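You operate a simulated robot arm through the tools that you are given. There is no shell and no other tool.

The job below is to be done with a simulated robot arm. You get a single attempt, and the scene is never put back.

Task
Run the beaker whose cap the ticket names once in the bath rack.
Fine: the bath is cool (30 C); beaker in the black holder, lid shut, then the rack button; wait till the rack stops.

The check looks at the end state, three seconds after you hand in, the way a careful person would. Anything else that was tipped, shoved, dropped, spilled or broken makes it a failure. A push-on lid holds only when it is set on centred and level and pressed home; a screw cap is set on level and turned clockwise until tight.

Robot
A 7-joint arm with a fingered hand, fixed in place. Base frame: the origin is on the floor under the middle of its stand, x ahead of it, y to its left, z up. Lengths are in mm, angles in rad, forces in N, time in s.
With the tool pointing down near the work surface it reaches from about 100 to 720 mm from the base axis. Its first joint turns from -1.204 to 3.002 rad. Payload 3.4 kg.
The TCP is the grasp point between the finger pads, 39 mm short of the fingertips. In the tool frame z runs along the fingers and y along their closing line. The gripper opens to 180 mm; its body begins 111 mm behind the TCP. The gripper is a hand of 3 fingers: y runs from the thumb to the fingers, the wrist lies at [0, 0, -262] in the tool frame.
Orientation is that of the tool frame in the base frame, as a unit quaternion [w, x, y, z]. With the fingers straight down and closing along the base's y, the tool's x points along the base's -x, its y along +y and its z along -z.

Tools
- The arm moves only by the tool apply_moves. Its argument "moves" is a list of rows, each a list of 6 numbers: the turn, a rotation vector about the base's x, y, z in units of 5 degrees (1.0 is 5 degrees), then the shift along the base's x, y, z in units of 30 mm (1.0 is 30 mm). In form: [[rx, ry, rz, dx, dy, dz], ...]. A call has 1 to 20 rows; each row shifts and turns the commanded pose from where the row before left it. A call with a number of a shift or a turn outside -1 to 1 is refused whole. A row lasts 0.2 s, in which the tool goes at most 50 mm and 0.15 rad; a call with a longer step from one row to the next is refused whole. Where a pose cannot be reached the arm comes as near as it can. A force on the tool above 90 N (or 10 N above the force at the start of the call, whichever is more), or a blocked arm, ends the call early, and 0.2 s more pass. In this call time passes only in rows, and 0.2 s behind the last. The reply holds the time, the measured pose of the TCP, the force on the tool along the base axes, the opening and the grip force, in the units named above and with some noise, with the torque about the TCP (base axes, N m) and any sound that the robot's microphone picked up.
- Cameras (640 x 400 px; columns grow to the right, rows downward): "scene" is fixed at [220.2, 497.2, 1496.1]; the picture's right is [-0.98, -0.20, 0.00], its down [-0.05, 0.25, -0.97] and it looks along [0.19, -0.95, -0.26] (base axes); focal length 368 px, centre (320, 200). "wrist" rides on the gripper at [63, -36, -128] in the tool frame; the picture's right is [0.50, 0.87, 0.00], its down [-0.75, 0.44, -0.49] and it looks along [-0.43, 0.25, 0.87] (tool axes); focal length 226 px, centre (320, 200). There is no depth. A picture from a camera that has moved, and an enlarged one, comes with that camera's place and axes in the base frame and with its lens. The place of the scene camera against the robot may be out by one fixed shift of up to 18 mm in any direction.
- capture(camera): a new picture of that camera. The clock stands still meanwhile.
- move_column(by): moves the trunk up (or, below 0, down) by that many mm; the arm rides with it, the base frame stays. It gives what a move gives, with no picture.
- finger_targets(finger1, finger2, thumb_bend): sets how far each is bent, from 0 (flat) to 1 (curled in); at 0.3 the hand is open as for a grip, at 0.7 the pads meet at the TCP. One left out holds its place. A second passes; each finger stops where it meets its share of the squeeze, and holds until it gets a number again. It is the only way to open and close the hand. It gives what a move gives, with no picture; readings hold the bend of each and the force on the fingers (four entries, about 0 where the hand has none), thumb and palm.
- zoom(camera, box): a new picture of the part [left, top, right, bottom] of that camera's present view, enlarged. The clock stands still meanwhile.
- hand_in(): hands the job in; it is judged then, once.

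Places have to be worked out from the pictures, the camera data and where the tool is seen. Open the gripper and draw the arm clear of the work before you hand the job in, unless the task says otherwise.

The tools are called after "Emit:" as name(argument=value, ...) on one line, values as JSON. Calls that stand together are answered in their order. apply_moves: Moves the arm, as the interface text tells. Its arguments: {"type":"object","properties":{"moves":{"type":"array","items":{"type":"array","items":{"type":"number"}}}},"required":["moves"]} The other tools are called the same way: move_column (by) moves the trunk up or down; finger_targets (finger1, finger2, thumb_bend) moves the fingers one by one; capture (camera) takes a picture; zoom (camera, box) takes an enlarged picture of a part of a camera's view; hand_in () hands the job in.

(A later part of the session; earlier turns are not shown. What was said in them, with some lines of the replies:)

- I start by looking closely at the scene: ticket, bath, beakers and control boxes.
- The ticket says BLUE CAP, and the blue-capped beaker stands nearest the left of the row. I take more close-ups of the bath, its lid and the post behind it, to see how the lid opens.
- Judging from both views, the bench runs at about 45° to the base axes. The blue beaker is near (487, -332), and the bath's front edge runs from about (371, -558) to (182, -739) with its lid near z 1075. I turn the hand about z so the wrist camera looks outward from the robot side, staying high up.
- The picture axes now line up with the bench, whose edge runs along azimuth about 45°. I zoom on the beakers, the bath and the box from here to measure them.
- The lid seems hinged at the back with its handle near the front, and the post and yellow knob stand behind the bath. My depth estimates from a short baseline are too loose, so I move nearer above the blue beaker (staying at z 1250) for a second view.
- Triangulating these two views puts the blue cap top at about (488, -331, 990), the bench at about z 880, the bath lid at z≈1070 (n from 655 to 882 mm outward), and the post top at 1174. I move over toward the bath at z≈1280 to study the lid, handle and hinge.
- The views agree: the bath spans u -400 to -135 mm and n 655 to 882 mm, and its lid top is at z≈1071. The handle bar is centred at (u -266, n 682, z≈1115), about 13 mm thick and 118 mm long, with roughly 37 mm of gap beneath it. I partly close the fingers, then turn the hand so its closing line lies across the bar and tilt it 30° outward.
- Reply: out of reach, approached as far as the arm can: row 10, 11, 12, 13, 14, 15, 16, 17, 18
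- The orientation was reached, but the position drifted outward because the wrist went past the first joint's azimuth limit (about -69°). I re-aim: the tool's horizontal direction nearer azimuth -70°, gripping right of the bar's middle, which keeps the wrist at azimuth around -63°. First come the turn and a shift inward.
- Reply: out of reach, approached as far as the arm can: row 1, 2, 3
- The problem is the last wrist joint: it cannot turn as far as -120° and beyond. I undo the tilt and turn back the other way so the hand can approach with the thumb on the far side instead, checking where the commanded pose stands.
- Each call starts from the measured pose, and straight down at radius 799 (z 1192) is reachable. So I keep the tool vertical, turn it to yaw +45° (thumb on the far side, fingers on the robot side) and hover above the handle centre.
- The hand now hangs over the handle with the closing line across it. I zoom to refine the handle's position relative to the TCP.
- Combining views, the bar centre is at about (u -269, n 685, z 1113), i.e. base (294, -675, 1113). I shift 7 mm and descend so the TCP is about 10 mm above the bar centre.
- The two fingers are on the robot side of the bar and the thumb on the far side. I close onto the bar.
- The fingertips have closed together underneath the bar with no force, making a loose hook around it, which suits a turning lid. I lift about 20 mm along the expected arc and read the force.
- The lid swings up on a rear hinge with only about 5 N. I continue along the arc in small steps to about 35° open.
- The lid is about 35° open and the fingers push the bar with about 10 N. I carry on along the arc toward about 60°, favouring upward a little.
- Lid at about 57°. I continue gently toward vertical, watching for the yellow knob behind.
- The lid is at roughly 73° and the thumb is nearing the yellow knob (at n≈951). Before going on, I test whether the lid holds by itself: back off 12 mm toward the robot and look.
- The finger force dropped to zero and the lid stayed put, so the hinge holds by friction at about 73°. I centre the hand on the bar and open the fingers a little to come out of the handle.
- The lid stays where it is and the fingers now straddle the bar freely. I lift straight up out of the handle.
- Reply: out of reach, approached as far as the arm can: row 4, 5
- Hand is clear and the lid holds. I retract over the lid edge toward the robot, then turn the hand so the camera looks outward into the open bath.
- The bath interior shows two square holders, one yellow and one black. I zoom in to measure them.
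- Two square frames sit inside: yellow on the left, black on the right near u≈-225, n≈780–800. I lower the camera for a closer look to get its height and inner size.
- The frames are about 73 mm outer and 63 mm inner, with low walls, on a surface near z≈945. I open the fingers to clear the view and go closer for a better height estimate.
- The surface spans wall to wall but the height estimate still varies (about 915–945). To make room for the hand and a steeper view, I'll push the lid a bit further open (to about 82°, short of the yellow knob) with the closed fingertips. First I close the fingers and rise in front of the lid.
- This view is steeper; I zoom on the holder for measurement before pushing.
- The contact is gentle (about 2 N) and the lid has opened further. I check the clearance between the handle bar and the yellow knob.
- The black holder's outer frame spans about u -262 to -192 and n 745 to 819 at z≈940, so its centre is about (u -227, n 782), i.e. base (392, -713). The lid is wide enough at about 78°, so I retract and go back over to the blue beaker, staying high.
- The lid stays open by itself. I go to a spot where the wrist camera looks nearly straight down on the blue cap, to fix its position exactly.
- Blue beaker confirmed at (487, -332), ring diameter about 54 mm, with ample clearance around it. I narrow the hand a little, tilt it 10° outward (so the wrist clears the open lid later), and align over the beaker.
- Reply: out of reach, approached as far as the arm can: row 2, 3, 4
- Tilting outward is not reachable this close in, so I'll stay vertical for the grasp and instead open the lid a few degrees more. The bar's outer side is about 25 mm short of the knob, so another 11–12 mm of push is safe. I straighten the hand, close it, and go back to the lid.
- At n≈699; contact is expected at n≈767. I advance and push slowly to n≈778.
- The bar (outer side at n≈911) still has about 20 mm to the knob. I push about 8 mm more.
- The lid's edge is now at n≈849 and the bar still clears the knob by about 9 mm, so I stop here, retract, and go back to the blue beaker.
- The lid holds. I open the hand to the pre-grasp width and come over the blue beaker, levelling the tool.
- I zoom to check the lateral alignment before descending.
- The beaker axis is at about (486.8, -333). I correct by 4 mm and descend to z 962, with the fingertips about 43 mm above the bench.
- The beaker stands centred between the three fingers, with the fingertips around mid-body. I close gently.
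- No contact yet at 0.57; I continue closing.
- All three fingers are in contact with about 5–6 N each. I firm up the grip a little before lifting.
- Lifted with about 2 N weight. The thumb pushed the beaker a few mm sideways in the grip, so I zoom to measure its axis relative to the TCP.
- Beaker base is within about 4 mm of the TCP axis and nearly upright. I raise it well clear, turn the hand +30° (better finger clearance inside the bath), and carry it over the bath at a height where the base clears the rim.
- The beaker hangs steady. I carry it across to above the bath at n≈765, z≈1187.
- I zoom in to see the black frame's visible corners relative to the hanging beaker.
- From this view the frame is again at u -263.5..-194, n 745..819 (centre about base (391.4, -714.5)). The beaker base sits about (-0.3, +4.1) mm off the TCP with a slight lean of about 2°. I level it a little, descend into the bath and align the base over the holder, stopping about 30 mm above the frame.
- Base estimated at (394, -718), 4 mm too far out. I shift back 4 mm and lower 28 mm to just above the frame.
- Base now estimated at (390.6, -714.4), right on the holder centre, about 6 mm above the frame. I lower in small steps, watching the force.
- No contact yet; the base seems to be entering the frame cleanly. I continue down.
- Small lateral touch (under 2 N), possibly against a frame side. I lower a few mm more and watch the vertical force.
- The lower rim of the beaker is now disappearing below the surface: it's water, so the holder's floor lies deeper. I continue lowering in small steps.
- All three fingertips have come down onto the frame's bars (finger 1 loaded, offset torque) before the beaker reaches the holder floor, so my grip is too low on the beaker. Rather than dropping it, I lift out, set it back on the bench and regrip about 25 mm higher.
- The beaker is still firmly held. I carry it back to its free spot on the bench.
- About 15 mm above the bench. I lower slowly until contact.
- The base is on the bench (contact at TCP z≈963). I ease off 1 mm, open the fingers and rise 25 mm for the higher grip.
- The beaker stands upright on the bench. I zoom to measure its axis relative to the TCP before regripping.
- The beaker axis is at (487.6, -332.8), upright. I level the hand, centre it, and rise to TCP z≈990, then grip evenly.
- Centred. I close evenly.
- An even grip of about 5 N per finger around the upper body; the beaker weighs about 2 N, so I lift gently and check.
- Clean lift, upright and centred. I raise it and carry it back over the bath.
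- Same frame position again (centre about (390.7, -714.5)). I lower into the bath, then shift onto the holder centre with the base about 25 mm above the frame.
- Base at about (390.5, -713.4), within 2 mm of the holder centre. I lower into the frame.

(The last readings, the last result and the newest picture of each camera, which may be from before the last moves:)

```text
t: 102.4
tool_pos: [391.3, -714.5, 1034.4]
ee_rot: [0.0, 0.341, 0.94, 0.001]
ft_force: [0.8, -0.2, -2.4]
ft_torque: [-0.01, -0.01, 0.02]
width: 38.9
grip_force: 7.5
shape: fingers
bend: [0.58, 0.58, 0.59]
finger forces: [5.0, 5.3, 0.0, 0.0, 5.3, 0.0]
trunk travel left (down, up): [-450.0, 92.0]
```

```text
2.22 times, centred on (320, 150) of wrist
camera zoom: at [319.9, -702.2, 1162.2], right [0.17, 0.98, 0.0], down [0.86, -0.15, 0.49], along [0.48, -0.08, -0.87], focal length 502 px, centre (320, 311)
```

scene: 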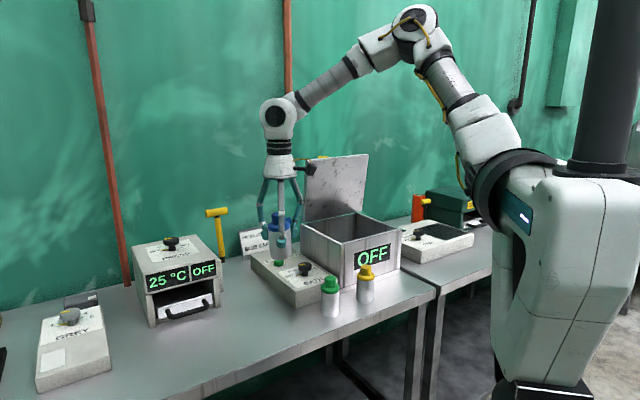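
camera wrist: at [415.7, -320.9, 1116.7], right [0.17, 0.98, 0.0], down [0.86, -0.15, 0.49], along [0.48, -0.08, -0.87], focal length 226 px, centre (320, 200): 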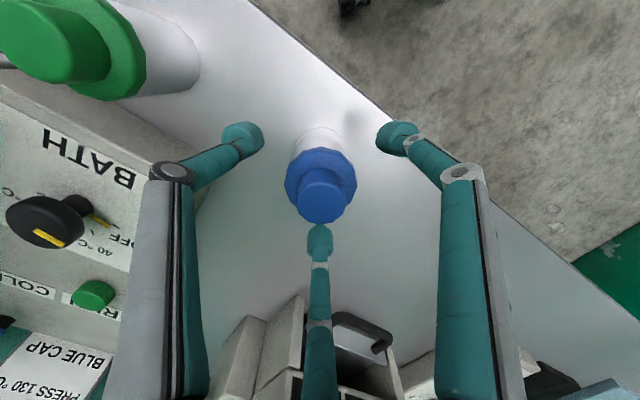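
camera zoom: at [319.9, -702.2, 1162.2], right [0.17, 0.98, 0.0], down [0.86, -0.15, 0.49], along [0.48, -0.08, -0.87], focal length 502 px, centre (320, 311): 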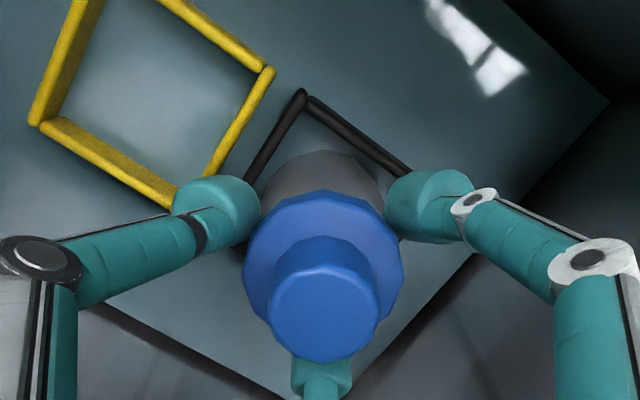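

The base is passing through the frame without contact. I keep lowering.

Emit:
apply_moves(moves=[[0, 0, 0, 0, 0, -0.2], [0, 0, 0, 0, 0, -0.2], [0, 0, 0, 0, 0, -0.2]])

Emit:
apply_moves(moves=[[0, 0, 0, 0, 0, -0.12], [0, 0, 0, 0, 0, -0.1]])

Emit:
zoom(camera="wrist", box=[220, 60, 420, 240])

```text
t: 103.2
tool_pos: [393.4, -712.6, 1022.5]
ee_rot: [0.002, 0.342, 0.94, 0.0]
ft_force: [0.2, -2.0, 15.3]
ft_torque: [-0.09, 0.06, 0.01]
width: 38.9
grip_force: 9.5
shape: fingers
bend: [0.6, 0.58, 0.59]
finger forces: [5.8, 6.5, 0.0, 0.0, 7.5, 0.0]
trunk travel left (down, up): [-450.0, 92.0]
```

```text
t: 103.8
tool_pos: [392.3, -712.6, 1013.4]
ee_rot: [0.0, 0.342, 0.94, 0.0]
ft_force: [1.0, -0.5, 14.2]
ft_torque: [-0.06, -0.08, 0.03]
width: 38.6
grip_force: 10.0
shape: fingers
bend: [0.6, 0.59, 0.6]
finger forces: [5.6, 7.0, 0.0, 0.0, 7.1, 0.0]
trunk travel left (down, up): [-450.0, 92.0]
```

```text
2.22 times, centred on (320, 150) of wrist
camera zoom: at [320.4, -700.9, 1140.2], right [0.17, 0.98, 0.0], down [0.86, -0.15, 0.49], along [0.49, -0.08, -0.87], focal length 502 px, centre (320, 311)
```

zoom: 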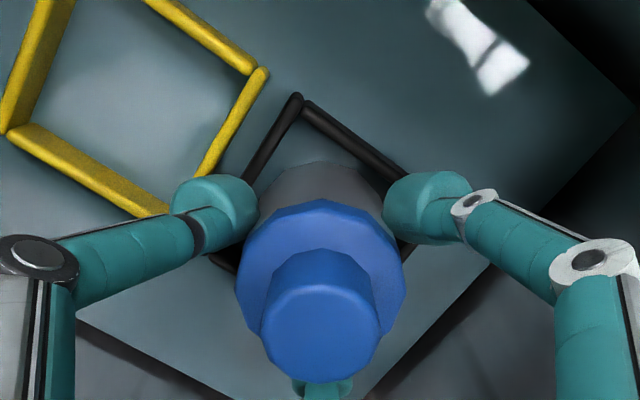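

The beaker met the holder floor at base z≈914 (centred push, little torque), below the frame's top, so it is seated. I ease off 2 mm and open the fingers modestly.

Emit:
apply_moves(moves=[[0, 0, 0, 0, 0, 0.07]])

Emit:
finger_targets(finger1=0.5, finger2=0.5, thumb_bend=0.5)

Emit:
zoom(camera="wrist", box=[200, 50, 440, 270])

Emit:
zoom(camera="scene", box=[270, 90, 430, 290])

```text
t: 104.2
tool_pos: [391.3, -713.2, 1013.8]
ee_rot: [0.0, 0.342, 0.94, 0.002]
ft_force: [3.0, -0.2, 9.9]
ft_torque: [-0.03, -0.17, 0.01]
width: 38.5
grip_force: 9.6
shape: fingers
bend: [0.6, 0.59, 0.6]
finger forces: [5.8, 7.2, 0.0, 0.0, 5.9, 0.0]
trunk travel left (down, up): [-450.0, 92.0]
```

```text
t: 105.2
tool_pos: [391.1, -713.9, 1013.8]
ee_rot: [0.0, 0.342, 0.94, 0.001]
ft_force: [-0.4, -0.1, -0.3]
ft_torque: [0.01, -0.02, 0.01]
width: 72.2
grip_force: 0.0
shape: fingers
bend: [0.5, 0.5, 0.5]
finger forces: [0.0, 0.1, 0.0, 0.0, 0.0, 0.0]
trunk travel left (down, up): [-450.0, 92.0]
```

```text
1.82 times, centred on (320, 160) of wrist
camera zoom: at [319.9, -701.8, 1140.6], right [0.17, 0.98, 0.0], down [0.86, -0.15, 0.49], along [0.48, -0.08, -0.87], focal length 411 px, centre (320, 273)
```

zoom: 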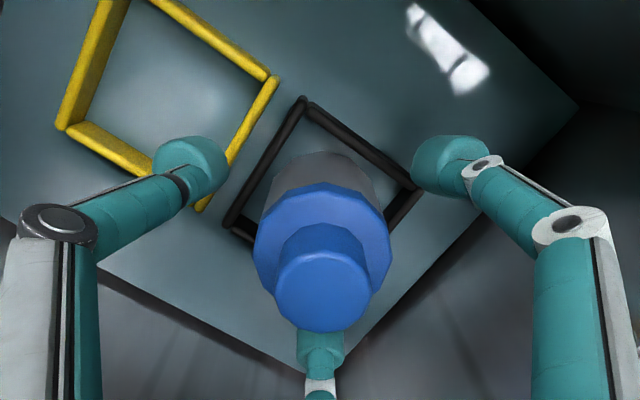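

```text
2.00 times, centred on (350, 190) of scene
camera zoom: at [220.2, 497.2, 1496.1], right [-0.98, -0.2, 0.0], down [-0.05, 0.25, -0.97], along [0.19, -0.95, -0.26], focal length 735 px, centre (260, 220)
```

zoom: 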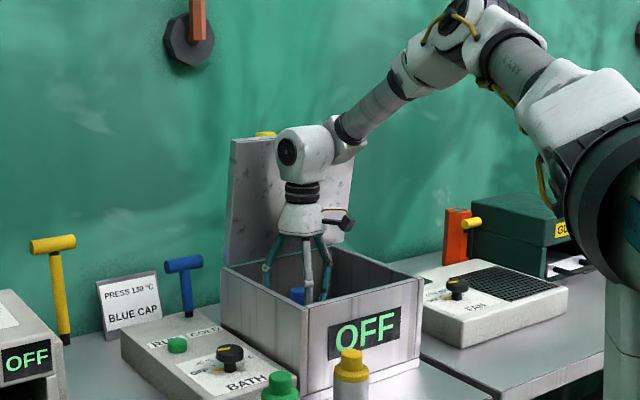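

The beaker stands upright inside the black frame. I raise the hand straight up, then draw it back toward the robot.

Emit:
apply_moves(moves=[[0, 0, 0, 0, 0, 0.4], [0, 0, 0, 0, 0, 0.8], [0, 0, 0, 0, 0, 0.9], [0, 0, 0, 0, 0, 0.9], [0, 0, 0, -0.3, 0.3, 0.9], [0, 0, 0, -0.3, 0.3, 0.9], [0, 0, 0, -0.3, 0.3, 0.9], [0, 0, 0, -0.5, 0.5, 0.9], [0, 0, 0, -0.7, 0.7, 0.5], [0, 0, 0, -0.7, 0.7, 0.3]])

Emit:
capture(camera="wrist")

Emit:
capture(camera="scene")

```text
t: 107.4
tool_pos: [305.0, -626.4, 1237.3]
ee_rot: [0.001, 0.342, 0.94, 0.001]
ft_force: [-0.7, 0.6, -0.4]
ft_torque: [0.03, 0.0, 0.0]
width: 72.6
grip_force: 0.1
shape: fingers
bend: [0.5, 0.5, 0.5]
finger forces: [0.0, 0.0, 0.0, 0.0, 0.0, 0.0]
trunk travel left (down, up): [-450.0, 92.0]
```

```text
taken
camera wrist: at [233.0, -615.5, 1364.1], right [0.17, 0.98, 0.0], down [0.86, -0.15, 0.49], along [0.49, -0.08, -0.87], focal length 226 px, centre (320, 200)
```

wrist: 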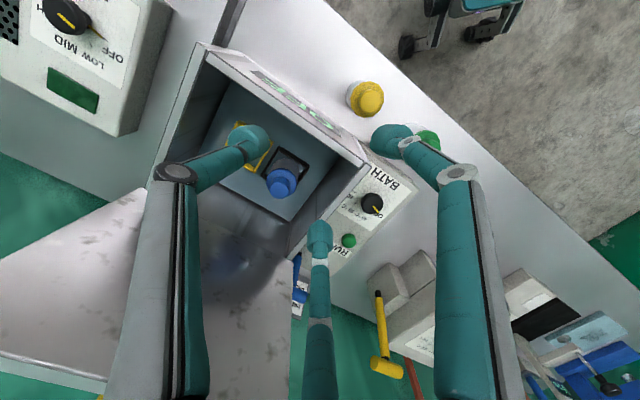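

```text
taken
```

scene: 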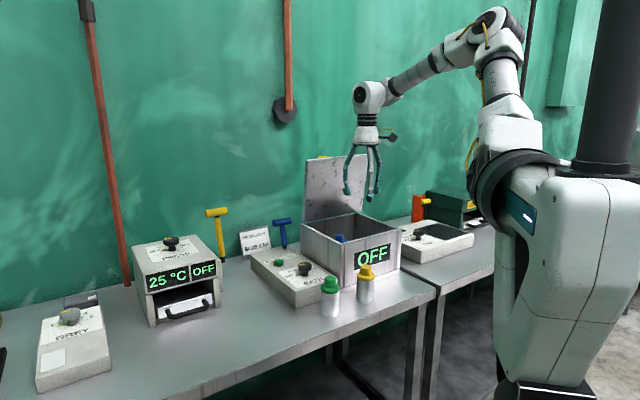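

The blue beaker is in the black holder. Next I close the lid: I'll hook its top edge from behind with the thumb, to the right of the handle and knob. I raise the trunk 80 mm for reach and turn the hand to yaw +45° (thumb on the far side).

Emit:
move_column(by=80)

Emit:
apply_moves(moves=[[0, 0, 1, 0, 0, 0], [0, 0, 1, 0, 0, 0], [0, 0, 1, 0, 0, 0], [0, 0, 1, 0, 0, 0], [0, 0, 1, 0, 0, 0], [0, 0, 1, 0, 0, 0], [0, 0, 1, 0, 0, 0], [0, 0, 1, 0, 0, 0], [0, 0, 1, 0, 0, 0], [0, 0, 1, 0, 0, 0], [0, 0, 1, 0, 0, 0], [0, 0, 1, 0, 0, 0], [0, 0, 1, 0, 0, 0], [0, 0, 1, 0, 0, 0], [0, 0, 1, 0, 0, 0], [0, 0, 1, 0, 0, 0], [0, 0, 1, 0, 0, 0]])

Emit:
zoom(camera="scene", box=[270, 90, 430, 290])

```text
t: 108.6
tool_pos: [306.4, -629.6, 1316.5]
ee_rot: [-0.001, 0.342, 0.94, 0.001]
ft_force: [0.5, 0.0, 0.1]
ft_torque: [0.0, 0.02, 0.0]
width: 72.3
grip_force: 0.0
shape: fingers
bend: [0.5, 0.5, 0.5]
finger forces: [0.0, 0.0, 0.1, 0.0, 0.0, 0.1]
trunk travel left (down, up): [-530.0, 12.0]
```

```text
t: 112.2
tool_pos: [306.9, -630.6, 1314.5]
ee_rot: [0.0, -0.383, 0.924, 0.002]
ft_force: [-0.4, 0.2, -0.1]
ft_torque: [-0.03, -0.03, 0.04]
width: 72.6
grip_force: 0.0
shape: fingers
bend: [0.5, 0.5, 0.5]
finger forces: [0.1, 0.1, 0.0, 0.1, 0.0, 0.0]
trunk travel left (down, up): [-530.0, 12.0]
```

```text
2.00 times, centred on (350, 190) of scene
camera zoom: at [220.2, 497.2, 1496.1], right [-0.98, -0.2, 0.0], down [-0.05, 0.25, -0.97], along [0.19, -0.95, -0.26], focal length 735 px, centre (260, 220)
```

zoom: 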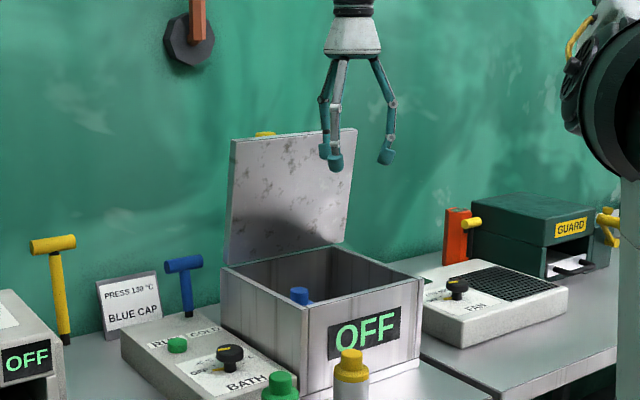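

I rise to z≈1365 and move over the lid's top edge at u≈-172.

Emit:
apply_moves(moves=[[0, 0, 0, 0, 0, 0.85], [0, 0, 0, 0, 0, 0.85], [0, 0, 0, 0.805, -0.421, 0], [0, 0, 0, 0.805, -0.421, 0], [0, 0, 0, 0.805, -0.421, 0], [0, 0, 0, 0.805, -0.421, 0], [0, 0, 0, 0.805, -0.421, 0], [0, 0, 0, 0.805, -0.421, 0], [0, 0, 0, 0.805, -0.421, 0]])

Emit:
capture(camera="wrist")

Emit:
zoom(camera="scene", box=[270, 80, 430, 240])

```text
t: 114.2
tool_pos: [480.1, -718.7, 1364.6]
ee_rot: [-0.002, -0.383, 0.924, 0.002]
ft_force: [0.3, 0.5, -0.1]
ft_torque: [-0.01, 0.01, -0.02]
width: 72.2
grip_force: 0.1
shape: fingers
bend: [0.5, 0.5, 0.5]
finger forces: [0.0, 0.1, 0.0, 0.0, 0.1, 0.0]
trunk travel left (down, up): [-530.0, 12.0]
```

```text
taken
camera wrist: at [461.6, -789.5, 1492.5], right [-0.97, 0.26, 0.01], down [0.23, 0.84, 0.49], along [0.12, 0.48, -0.87], focal length 226 px, centre (320, 200)
```

wrist: 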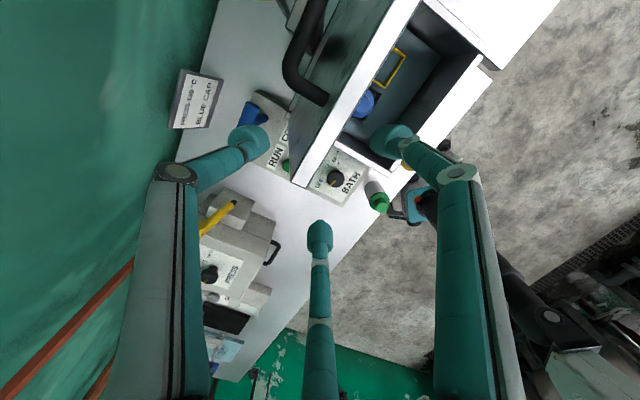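

```text
2.50 times, centred on (350, 160) of scene
camera zoom: at [220.2, 497.2, 1496.1], right [-0.98, -0.2, 0.0], down [-0.05, 0.25, -0.97], along [0.19, -0.95, -0.26], focal length 919 px, centre (245, 300)
```

zoom: 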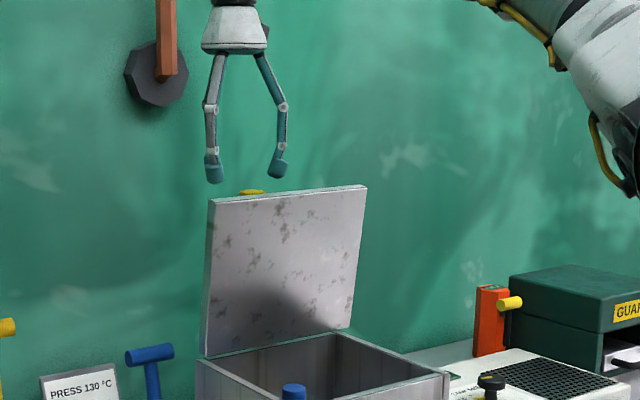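

The thumb is behind the lid's edge and the fingers in front. I lower 60 mm to straddle the edge.

Emit:
apply_moves(moves=[[0, 0, 0, 0, 0, -0.7], [0, 0, 0, 0, 0, -0.7], [0, 0, 0, 0, 0, -0.6]])

Emit:
capture(camera="wrist")

Emit:
zoom(camera="scene", box=[270, 80, 430, 240])

```text
t: 115.0
tool_pos: [476.3, -719.4, 1309.4]
ee_rot: [0.0, -0.383, 0.924, 0.001]
ft_force: [-1.0, 0.3, -0.6]
ft_torque: [-0.01, 0.02, 0.01]
width: 72.4
grip_force: 0.0
shape: fingers
bend: [0.5, 0.5, 0.5]
finger forces: [0.0, 0.0, 0.0, 0.0, 0.1, 0.1]
trunk travel left (down, up): [-530.0, 12.0]
```

```text
taken
camera wrist: at [458.2, -789.6, 1434.7], right [-0.97, 0.26, 0.0], down [0.23, 0.84, 0.49], along [0.13, 0.48, -0.87], focal length 226 px, centre (320, 200)
```

wrist: 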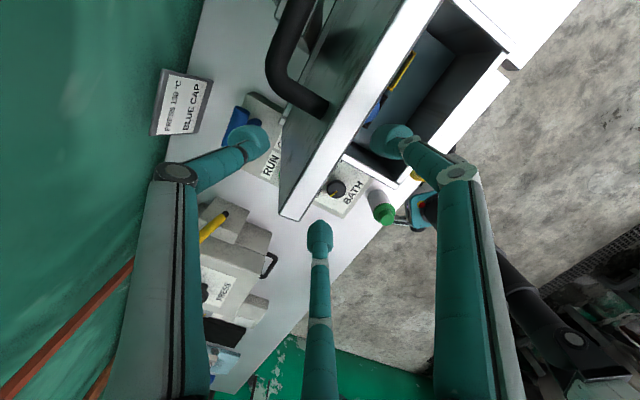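

```text
2.50 times, centred on (350, 160) of scene
camera zoom: at [220.2, 497.2, 1496.1], right [-0.98, -0.2, 0.0], down [-0.05, 0.25, -0.97], along [0.19, -0.95, -0.26], focal length 919 px, centre (245, 300)
```

zoom: 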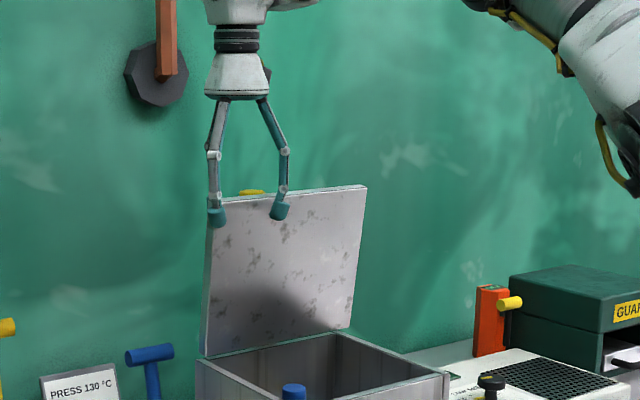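

Straddling the edge as planned. I pull slowly toward the robot so the thumb draws the lid forward.

Emit:
apply_moves(moves=[[0, 0, 0, -0.2, 0.2, 0], [0, 0, 0, -0.2, 0.2, 0], [0, 0, 0, -0.2, 0.2, 0], [0, 0, 0, -0.2, 0.2, -0.02], [0, 0, 0, -0.2, 0.2, -0.03], [0, 0, 0, -0.2, 0.2, -0.04], [0, 0, 0, -0.2, 0.2, -0.05], [0, 0, 0, -0.2, 0.2, -0.06]])

Emit:
capture(camera="wrist")

Emit:
zoom(camera="scene", box=[270, 80, 430, 240])

```text
t: 116.8
tool_pos: [430.5, -669.7, 1301.5]
ee_rot: [0.0, -0.383, 0.924, 0.002]
ft_force: [0.8, -1.0, -0.2]
ft_torque: [-0.05, 0.0, -0.02]
width: 73.9
grip_force: 0.1
shape: fingers
bend: [0.5, 0.5, 0.49]
finger forces: [0.0, 0.0, 0.0, 0.0, 0.9, 0.0]
trunk travel left (down, up): [-530.0, 12.0]
```

```text
taken
camera wrist: at [411.0, -740.4, 1428.1], right [-0.97, 0.26, 0.0], down [0.23, 0.84, 0.49], along [0.12, 0.48, -0.87], focal length 226 px, centre (320, 200)
```

wrist: 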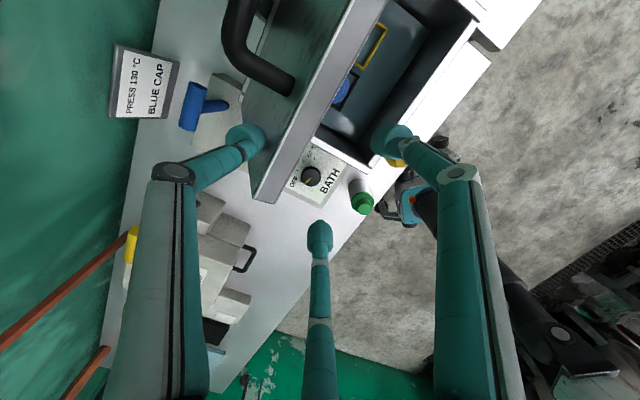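

```text
2.50 times, centred on (350, 160) of scene
camera zoom: at [220.2, 497.2, 1496.1], right [-0.98, -0.2, 0.0], down [-0.05, 0.25, -0.97], along [0.19, -0.95, -0.26], focal length 919 px, centre (245, 300)
```

zoom: 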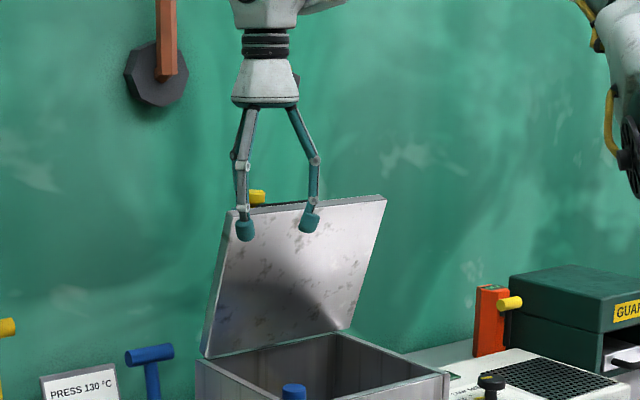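

The lid follows the thumb (about 72° now, only about 1 N). I continue along the closing arc down to about 35°.

Emit:
apply_moves(moves=[[0, 0, 0, -0.236, 0.236, -0.167], [0, 0, 0, -0.236, 0.236, -0.167], [0, 0, 0, -0.2, 0.2, -0.117], [0, 0, 0, -0.2, 0.2, -0.117], [0, 0, 0, -0.19, 0.19, -0.117], [0, 0, 0, -0.19, 0.19, -0.117], [0, 0, 0, -0.177, 0.177, -0.15], [0, 0, 0, -0.177, 0.177, -0.15], [0, 0, 0, -0.165, 0.165, -0.167], [0, 0, 0, -0.165, 0.165, -0.167], [0, 0, 0, -0.165, 0.165, -0.2], [0, 0, 0, -0.165, 0.165, -0.2], [0, 0, 0, -0.153, 0.153, -0.2], [0, 0, 0, -0.153, 0.153, -0.2]])

Emit:
capture(camera="wrist")

Emit:
zoom(camera="scene", box=[270, 110, 430, 270])

```text
t: 119.8
tool_pos: [350.8, -591.8, 1233.8]
ee_rot: [-0.002, -0.383, 0.924, 0.001]
ft_force: [-0.2, -0.2, 0.4]
ft_torque: [-0.01, 0.01, -0.01]
width: 73.0
grip_force: 0.1
shape: fingers
bend: [0.5, 0.5, 0.5]
finger forces: [0.0, 0.0, 0.0, 0.0, 0.0, 0.0]
trunk travel left (down, up): [-530.0, 12.0]
```

```text
taken
camera wrist: at [332.1, -663.1, 1360.8], right [-0.97, 0.26, 0.0], down [0.23, 0.84, 0.49], along [0.12, 0.48, -0.87], focal length 226 px, centre (320, 200)
```

wrist: 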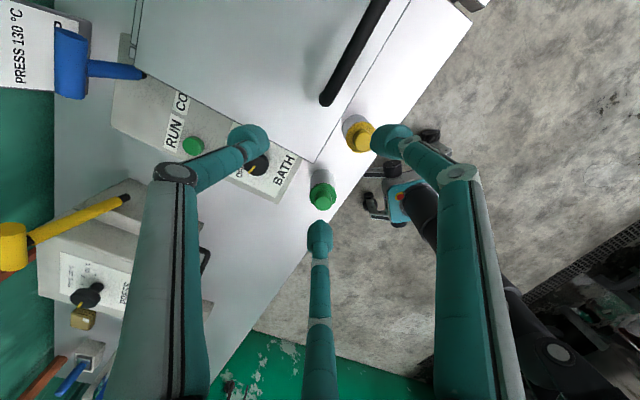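

```text
2.50 times, centred on (350, 190) of scene
camera zoom: at [220.2, 497.2, 1496.1], right [-0.98, -0.2, 0.0], down [-0.05, 0.25, -0.97], along [0.19, -0.95, -0.26], focal length 919 px, centre (245, 225)
```

zoom: 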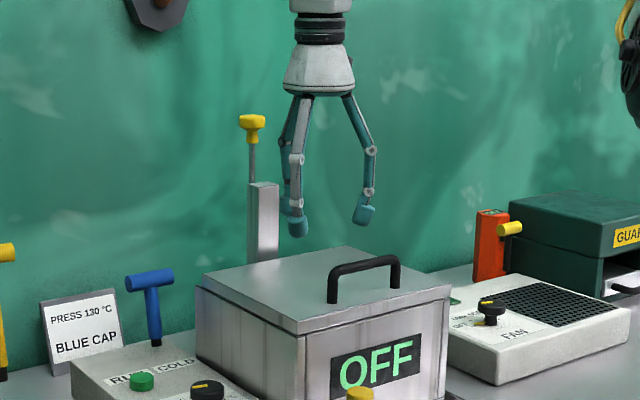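

The lid has swung down and is shut. I zoom in to check that it lies flat and that everything around is undisturbed.

Emit:
zoom(camera="scene", box=[290, 190, 420, 300])

Emit:
zoom(camera="scene", box=[230, 200, 330, 300])

```text
3.64 times, centred on (355, 245) of scene
camera zoom: at [220.2, 497.2, 1496.1], right [-0.98, -0.2, 0.0], down [-0.05, 0.25, -0.97], along [0.19, -0.95, -0.26], focal length 1337 px, centre (193, 36)
```

zoom: 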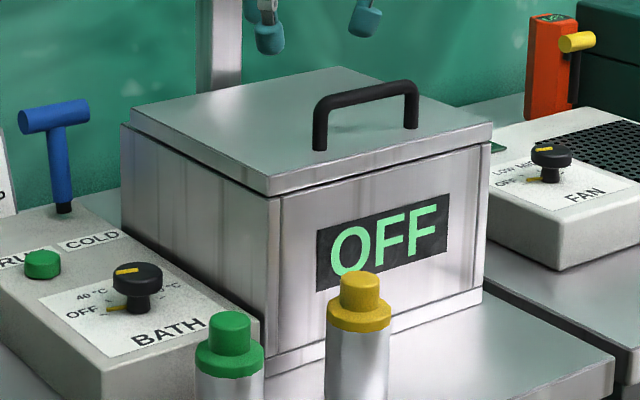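

```text
4.00 times, centred on (280, 250) of scene
camera zoom: at [220.2, 497.2, 1496.1], right [-0.98, -0.2, 0.0], down [-0.05, 0.25, -0.97], along [0.19, -0.95, -0.26], focal length 1471 px, centre (480, 0)
```

zoom: 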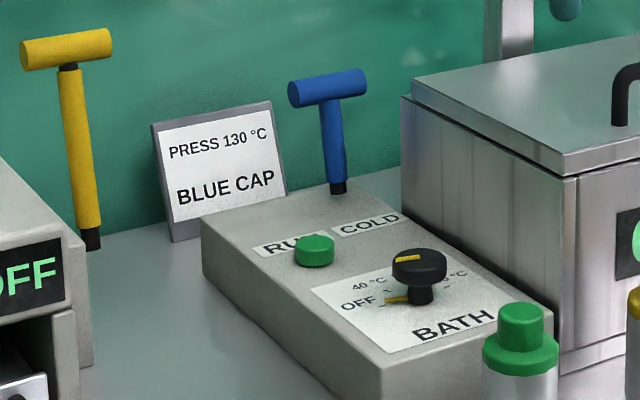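

The lid is shut flat and the surroundings look unchanged. Now the green RUN button, at about (u -13, n 846, z 945). I close the fingers and move above the control box.

Emit:
finger_targets(finger1=0.7, finger2=0.7, thumb_bend=0.7)

Emit:
apply_moves(moves=[[0, 0, 0, 0, 0, 0.9], [0, 0, 0, 0.845, 0.212, 0.3], [0, 0, 0, 0.845, 0.212, 0.3], [0, 0, 0, 0.845, 0.212, 0.3], [0, 0, 0, 0.845, 0.212, 0], [0, 0, 0, 0.845, 0.212, 0], [0, 0, 0, 0.845, 0.212, 0], [0, 0, 0, 0.845, 0.212, 0]])

Emit:
move_column(by=-130)

Emit:
capture(camera="wrist")

Emit:
capture(camera="scene")

```text
t: 120.8
tool_pos: [351.4, -592.8, 1234.2]
ee_rot: [-0.001, -0.383, 0.924, 0.001]
ft_force: [0.1, -0.2, -0.4]
ft_torque: [0.0, 0.01, -0.01]
width: 0.0
grip_force: 0.2
shape: fingers
bend: [0.7, 0.7, 0.7]
finger forces: [0.1, 0.0, 0.1, 0.0, 0.1, 0.0]
trunk travel left (down, up): [-530.0, 12.0]
```

```text
t: 122.6
tool_pos: [530.9, -547.5, 1285.6]
ee_rot: [-0.002, -0.382, 0.924, 0.001]
ft_force: [-0.8, 0.9, 0.5]
ft_torque: [-0.01, 0.0, 0.0]
width: 0.0
grip_force: 0.1
shape: fingers
bend: [0.7, 0.7, 0.7]
finger forces: [0.0, 0.0, 0.0, 0.0, 0.0, 0.1]
trunk travel left (down, up): [-530.0, 12.0]
```

```text
t: 124.2
tool_pos: [528.0, -546.7, 1157.7]
ee_rot: [-0.002, -0.383, 0.924, 0.001]
ft_force: [0.5, -0.3, 0.0]
ft_torque: [0.02, 0.0, -0.01]
width: 0.2
grip_force: 0.1
shape: fingers
bend: [0.7, 0.7, 0.7]
finger forces: [0.0, 0.0, 0.1, 0.0, 0.0, 0.0]
trunk travel left (down, up): [-400.0, 142.0]
```

```text
taken
camera wrist: at [509.7, -617.7, 1285.1], right [-0.97, 0.26, 0.0], down [0.23, 0.84, 0.49], along [0.13, 0.48, -0.87], focal length 226 px, centre (320, 200)
```

wrist: 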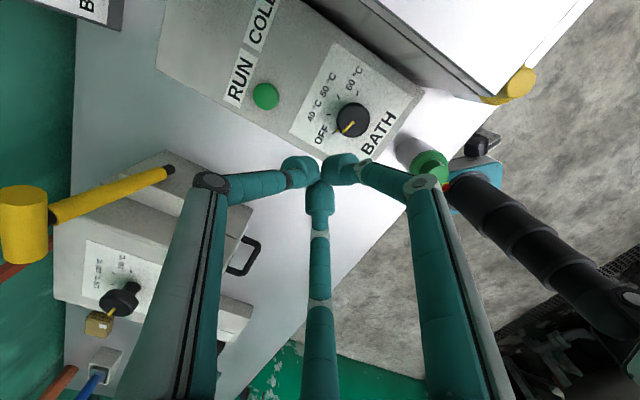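

```text
taken
```

scene: 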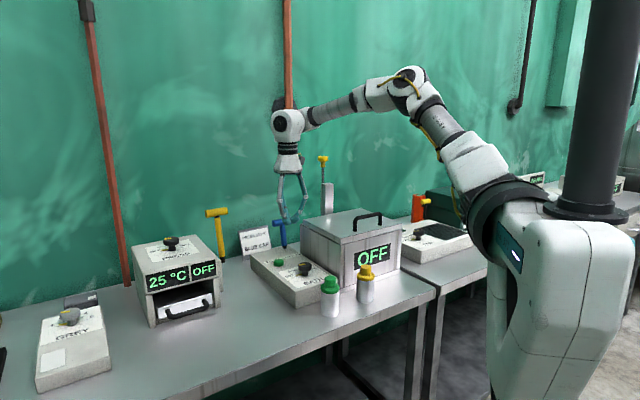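

The button is clearly visible; I zoom to measure it from this steep angle.

Emit:
zoom(camera="wrist", box=[210, 50, 330, 150])

```text
4.00 times, centred on (270, 100) of wrist
camera zoom: at [509.7, -617.7, 1285.1], right [-0.97, 0.26, 0.0], down [0.23, 0.84, 0.49], along [0.13, 0.48, -0.87], focal length 904 px, centre (520, 600)
```

zoom: 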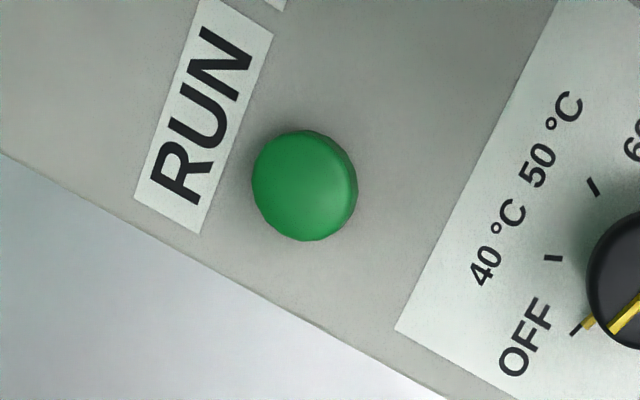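

Button centre at about (589, -609.5), diameter about 34 mm. I move above it and descend to TCP z≈1022.

Emit:
apply_moves(moves=[[0, 0, 0, 0.51, -0.523, 0], [0, 0, 0, 0.51, -0.523, 0], [0, 0, 0, 0.51, -0.523, 0], [0, 0, 0, 0.51, -0.523, 0], [0, 0, 0, 0, 0, -0.9], [0, 0, 0, 0, 0, -0.9], [0, 0, 0, 0, 0, -0.9], [0, 0, 0, 0, 0, -0.9], [0, 0, 0, 0, 0, -0.9]])

Emit:
capture(camera="wrist")

Emit:
zoom(camera="scene", box=[230, 170, 350, 290])

```text
t: 126.2
tool_pos: [591.5, -611.8, 1022.8]
ee_rot: [0.0, -0.383, 0.924, 0.002]
ft_force: [-0.2, -0.2, -0.4]
ft_torque: [0.02, 0.01, -0.01]
width: 0.0
grip_force: 0.0
shape: fingers
bend: [0.7, 0.7, 0.7]
finger forces: [0.0, 0.1, 0.1, 0.0, 0.1, 0.1]
trunk travel left (down, up): [-400.0, 142.0]
```

```text
taken
camera wrist: at [573.1, -681.4, 1149.6], right [-0.97, 0.26, 0.0], down [0.23, 0.84, 0.49], along [0.12, 0.48, -0.87], focal length 226 px, centre (320, 200)
```

wrist: 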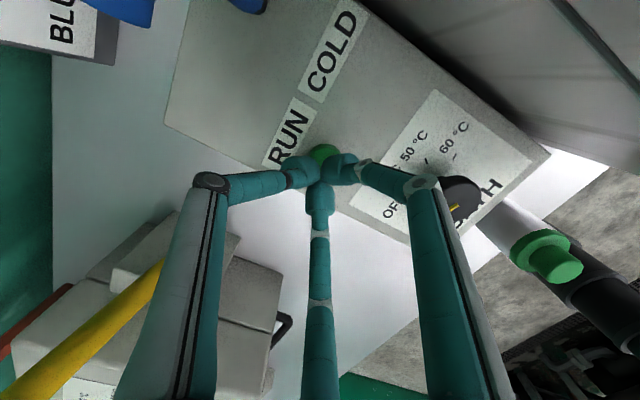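

```text
3.33 times, centred on (290, 230) of scene
camera zoom: at [220.2, 497.2, 1496.1], right [-0.98, -0.2, 0.0], down [-0.05, 0.25, -0.97], along [0.19, -0.95, -0.26], focal length 1226 px, centre (420, 100)
```

zoom: 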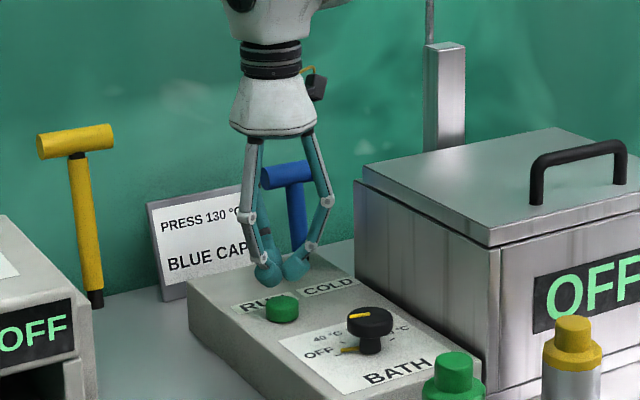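

The fingertip cluster sits right over the button. I make a 3 mm correction and descend in small steps until it is pressed.

Emit:
apply_moves(moves=[[0, 0, 0, -0.06, 0.06, -0.3], [0, 0, 0, 0, 0, -0.2], [0, 0, 0, 0, 0, -0.15]])

Emit:
zoom(camera="scene", box=[230, 170, 350, 290])

```text
t: 127.0
tool_pos: [588.1, -608.5, 1003.2]
ee_rot: [0.0, -0.383, 0.924, 0.001]
ft_force: [0.5, 0.7, 0.4]
ft_torque: [-0.03, 0.0, 0.0]
width: 0.0
grip_force: 0.0
shape: fingers
bend: [0.7, 0.7, 0.7]
finger forces: [0.0, 0.1, 0.1, 0.0, 0.1, 0.0]
trunk travel left (down, up): [-400.0, 142.0]
```

```text
3.33 times, centred on (290, 230) of scene
camera zoom: at [220.2, 497.2, 1496.1], right [-0.98, -0.2, 0.0], down [-0.05, 0.25, -0.97], along [0.19, -0.95, -0.26], focal length 1226 px, centre (420, 100)
```

zoom: 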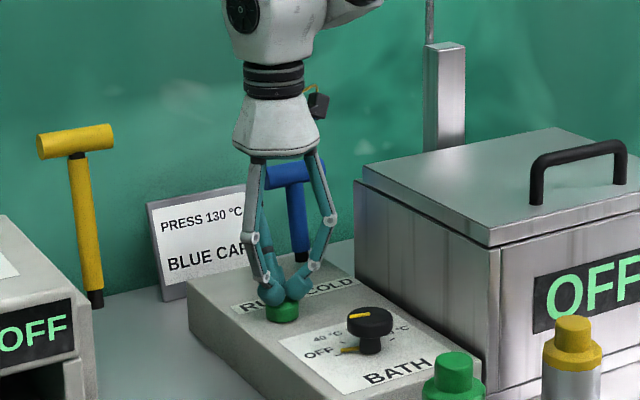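

The tips are just above the button with no force yet. I continue in 3 mm steps.

Emit:
apply_moves(moves=[[0, 0, 0, 0, 0, -0.1], [0, 0, 0, 0, 0, -0.1]])

Emit:
apply_moves(moves=[[0, 0, 0, 0, 0, -0.1]])

```text
t: 127.5
tool_pos: [587.7, -610.5, 996.9]
ee_rot: [-0.001, -0.383, 0.924, 0.002]
ft_force: [0.7, 1.0, 0.3]
ft_torque: [0.0, -0.02, 0.0]
width: 0.0
grip_force: 0.3
shape: fingers
bend: [0.7, 0.7, 0.7]
finger forces: [0.1, 0.6, 0.1, 0.0, 0.1, 0.1]
trunk travel left (down, up): [-400.0, 142.0]
```

```text
t: 128.0
tool_pos: [588.0, -609.8, 994.3]
ee_rot: [-0.001, -0.384, 0.923, 0.001]
ft_force: [-0.9, -0.3, 2.7]
ft_torque: [-0.03, 0.03, 0.0]
width: 0.0
grip_force: 1.2
shape: fingers
bend: [0.7, 0.7, 0.7]
finger forces: [1.4, 1.1, 0.0, 0.0, 0.1, 0.0]
trunk travel left (down, up): [-400.0, 142.0]
```

Contact with the button (about 3 N). I press further.

Emit:
apply_moves(moves=[[0, 0, 0, 0, 0, -0.1]])

Emit:
capture(camera="scene")

```text
t: 128.3
tool_pos: [588.9, -609.3, 991.2]
ee_rot: [0.0, -0.383, 0.924, 0.002]
ft_force: [-0.1, -0.7, 4.2]
ft_torque: [-0.01, 0.05, 0.01]
width: 0.0
grip_force: 2.7
shape: fingers
bend: [0.7, 0.7, 0.7]
finger forces: [2.9, 2.0, 0.1, 0.0, 0.0, 0.0]
trunk travel left (down, up): [-400.0, 142.0]
heard: click
```

```text
taken
```

scene: 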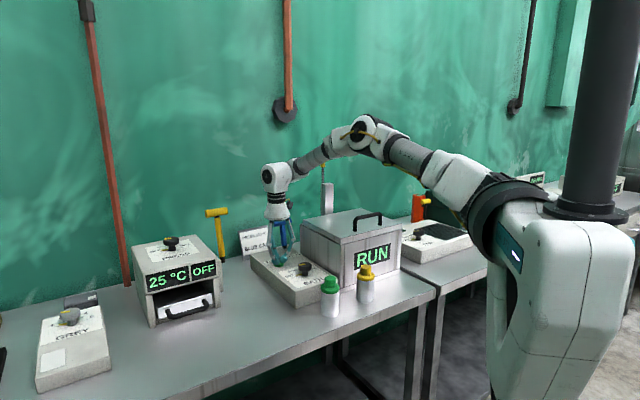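

A click was heard and the display now shows RUN. I lift straight off the button so as not to press it twice.

Emit:
apply_moves(moves=[[0, 0, 0, 0, 0, 0.4], [0, 0, 0, 0, 0, 0.8], [0, 0, 0, 0, 0, 0.9], [0, 0, 0, 0, 0, 0.9], [0, 0, 0, 0, 0, 0.9], [0, 0, 0, 0, 0, 0.9]])

Emit:
capture(camera="scene")

```text
t: 129.8
tool_pos: [588.0, -608.5, 1136.8]
ee_rot: [-0.001, -0.383, 0.924, 0.001]
ft_force: [-0.3, -0.8, 0.1]
ft_torque: [-0.05, -0.01, 0.03]
width: 0.0
grip_force: 0.1
shape: fingers
bend: [0.7, 0.7, 0.7]
finger forces: [0.0, 0.0, 0.0, 0.1, 0.1, 0.0]
trunk travel left (down, up): [-400.0, 142.0]
```

```text
taken
```

scene: 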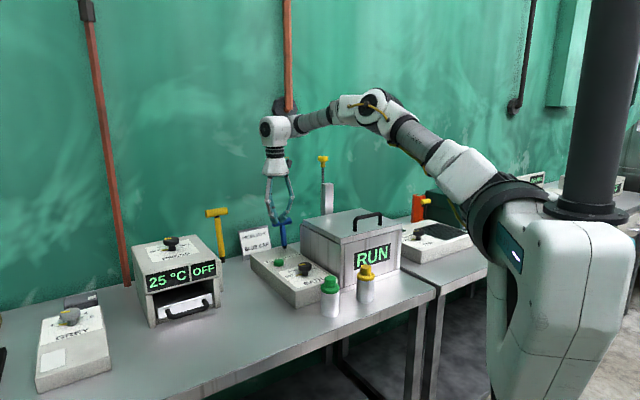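

The rack is running. I draw the arm back toward the robot and up, clear of the work, while waiting.

Emit:
apply_moves(moves=[[0, 0, 0, 0, 0, 0.9], [0, 0, 0, 0, 0, 0.9], [0, 0, 0, -0.8, 0.8, 0.4], [0, 0, 0, -0.8, 0.8, 0.4], [0, 0, 0, -0.8, 0.8, 0.4], [0, 0, 0, -0.8, 0.8, 0.4], [0, 0, 0, -0.8, 0.8, 0.4], [0, 0, 0, -0.8, 0.8, 0.4], [0, 0, 0, -0.8, 0.8, 0.2], [0, 0, 0, -0.8, 0.8, 0.2]])

Emit:
finger_targets(finger1=0.3, finger2=0.3, thumb_bend=0.3)

Emit:
capture(camera="scene")

```text
t: 131.9
tool_pos: [395.1, -414.9, 1273.9]
ee_rot: [0.0, -0.383, 0.924, 0.001]
ft_force: [-0.6, 0.4, 1.1]
ft_torque: [0.01, -0.05, 0.03]
width: 0.1
grip_force: 0.1
shape: fingers
bend: [0.7, 0.7, 0.7]
finger forces: [0.0, 0.0, 0.0, 0.0, 0.1, 0.0]
trunk travel left (down, up): [-400.0, 142.0]
```

```text
t: 132.9
tool_pos: [397.5, -416.6, 1273.3]
ee_rot: [0.0, -0.382, 0.924, 0.001]
ft_force: [0.5, -0.1, -0.4]
ft_torque: [-0.03, 0.02, 0.01]
width: 151.5
grip_force: 0.1
shape: fingers
bend: [0.3, 0.3, 0.3]
finger forces: [0.1, 0.1, 0.0, 0.1, 0.0, 0.0]
trunk travel left (down, up): [-400.0, 142.0]
```

```text
taken
```

scene: 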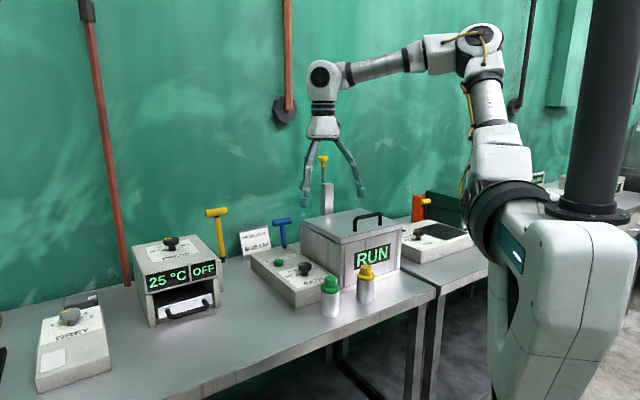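

Still RUN. I let time pass with the arm holding still (20 idle rows, 4.2 s) and look again.

Emit:
apply_moves(moves=[[0, 0, 0, 0, 0, 0], [0, 0, 0, 0, 0, 0], [0, 0, 0, 0, 0, 0], [0, 0, 0, 0, 0, 0], [0, 0, 0, 0, 0, 0], [0, 0, 0, 0, 0, 0], [0, 0, 0, 0, 0, 0], [0, 0, 0, 0, 0, 0], [0, 0, 0, 0, 0, 0], [0, 0, 0, 0, 0, 0], [0, 0, 0, 0, 0, 0], [0, 0, 0, 0, 0, 0], [0, 0, 0, 0, 0, 0], [0, 0, 0, 0, 0, 0], [0, 0, 0, 0, 0, 0], [0, 0, 0, 0, 0, 0], [0, 0, 0, 0, 0, 0], [0, 0, 0, 0, 0, 0], [0, 0, 0, 0, 0, 0], [0, 0, 0, 0, 0, 0]])

Emit:
zoom(camera="scene", box=[230, 140, 430, 310])

```text
t: 137.2
tool_pos: [396.2, -416.3, 1273.3]
ee_rot: [-0.001, -0.383, 0.924, 0.001]
ft_force: [0.3, 0.5, -0.2]
ft_torque: [-0.02, 0.0, -0.03]
width: 151.8
grip_force: 0.0
shape: fingers
bend: [0.3, 0.3, 0.3]
finger forces: [0.0, 0.0, 0.0, 0.0, 0.0, 0.1]
trunk travel left (down, up): [-400.0, 142.0]
```

```text
2.35 times, centred on (330, 225) of scene
camera zoom: at [220.2, 497.2, 1496.1], right [-0.98, -0.2, 0.0], down [-0.05, 0.25, -0.97], along [0.19, -0.95, -0.26], focal length 865 px, centre (296, 141)
```

zoom: 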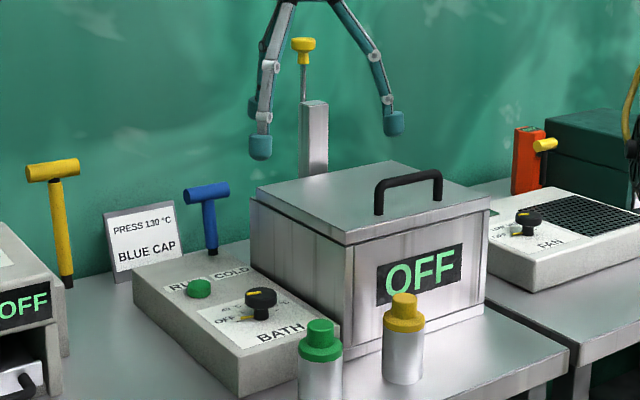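

The display has gone from RUN back to OFF, so the rack has stopped after one run. I wait a moment more and check the whole scene once again before handing in.

Emit:
apply_moves(moves=[[0, 0, 0, 0, 0, 0.5], [0, 0, 0, 0, 0, 0.5], [0, 0, 0, 0, 0, 0.5], [0, 0, 0, 0, 0, 0], [0, 0, 0, 0, 0, 0], [0, 0, 0, 0, 0, 0], [0, 0, 0, 0, 0, 0], [0, 0, 0, 0, 0, 0], [0, 0, 0, 0, 0, 0], [0, 0, 0, 0, 0, 0], [0, 0, 0, 0, 0, 0], [0, 0, 0, 0, 0, 0]])

Emit:
capture(camera="scene")

Emit:
capture(camera="wrist")

Emit:
zoom(camera="scene", box=[290, 190, 420, 300])

```text
t: 139.8
tool_pos: [395.0, -415.9, 1319.1]
ee_rot: [-0.001, -0.383, 0.924, 0.001]
ft_force: [0.1, -0.7, 0.4]
ft_torque: [0.0, -0.01, 0.05]
width: 151.5
grip_force: 0.1
shape: fingers
bend: [0.3, 0.3, 0.3]
finger forces: [0.0, 0.0, 0.1, 0.1, 0.0, 0.1]
trunk travel left (down, up): [-400.0, 142.0]
```

```text
taken
```

scene: 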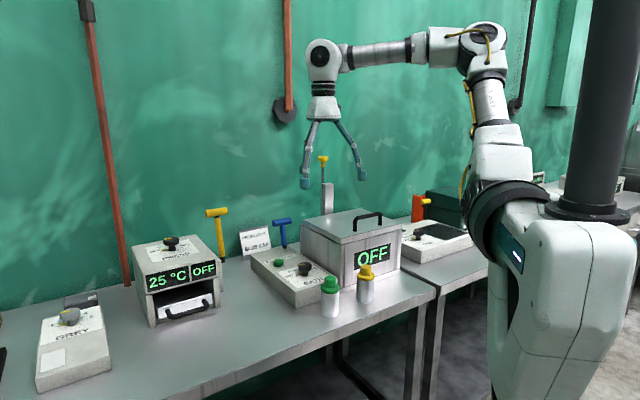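

```text
taken
camera wrist: at [377.3, -486.3, 1446.2], right [-0.97, 0.26, 0.0], down [0.23, 0.84, 0.49], along [0.12, 0.48, -0.87], focal length 226 px, centre (320, 200)
```

wrist: 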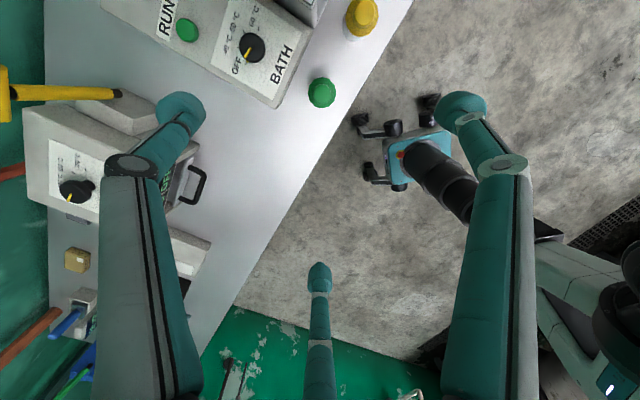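

```text
3.64 times, centred on (355, 245) of scene
camera zoom: at [220.2, 497.2, 1496.1], right [-0.98, -0.2, 0.0], down [-0.05, 0.25, -0.97], along [0.19, -0.95, -0.26], focal length 1337 px, centre (193, 36)
```

zoom: 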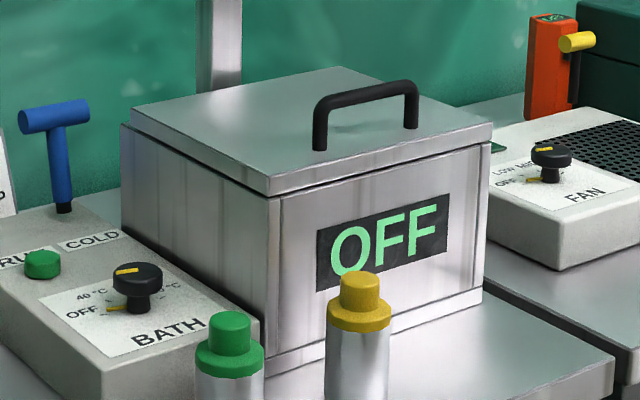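

The rack has stopped, with the display going from RUN to OFF. The lid is shut over the blue beaker in the black holder, the other beakers and controls look undisturbed, and the open hand is clear of the work. I hand the job in.

Emit:
hand_in()

```text
The job is handed in.
```

I put the blue-cap beaker the ticket names into the bath's black holder, shut the lid, and pressed RUN once. There was a click, the display went to RUN, and a few seconds later it went back to OFF, so I took the rack as stopped.

- **Beaker:** it stood upright in the black holder when I let go. I couldn't see it after the lid shut. It is still in the bath, since the task didn't ask for it to come out.
- **Extra handling:** on the first try I mistook contact at the bottom of the holder for my fingertips touching its frame. I took the beaker back to the bench, gripped it higher and put it in again. It was not dropped or tipped.
- **Lid:** I eased it down to roughly halfway, and it closed the rest of the way on its own. It looked flat and fully shut afterwards.
- **Everything else:** the green and yellow beakers, the knobs and the COLD lever looked undisturbed in the last pictures. The hand was open and drawn back before I handed in.
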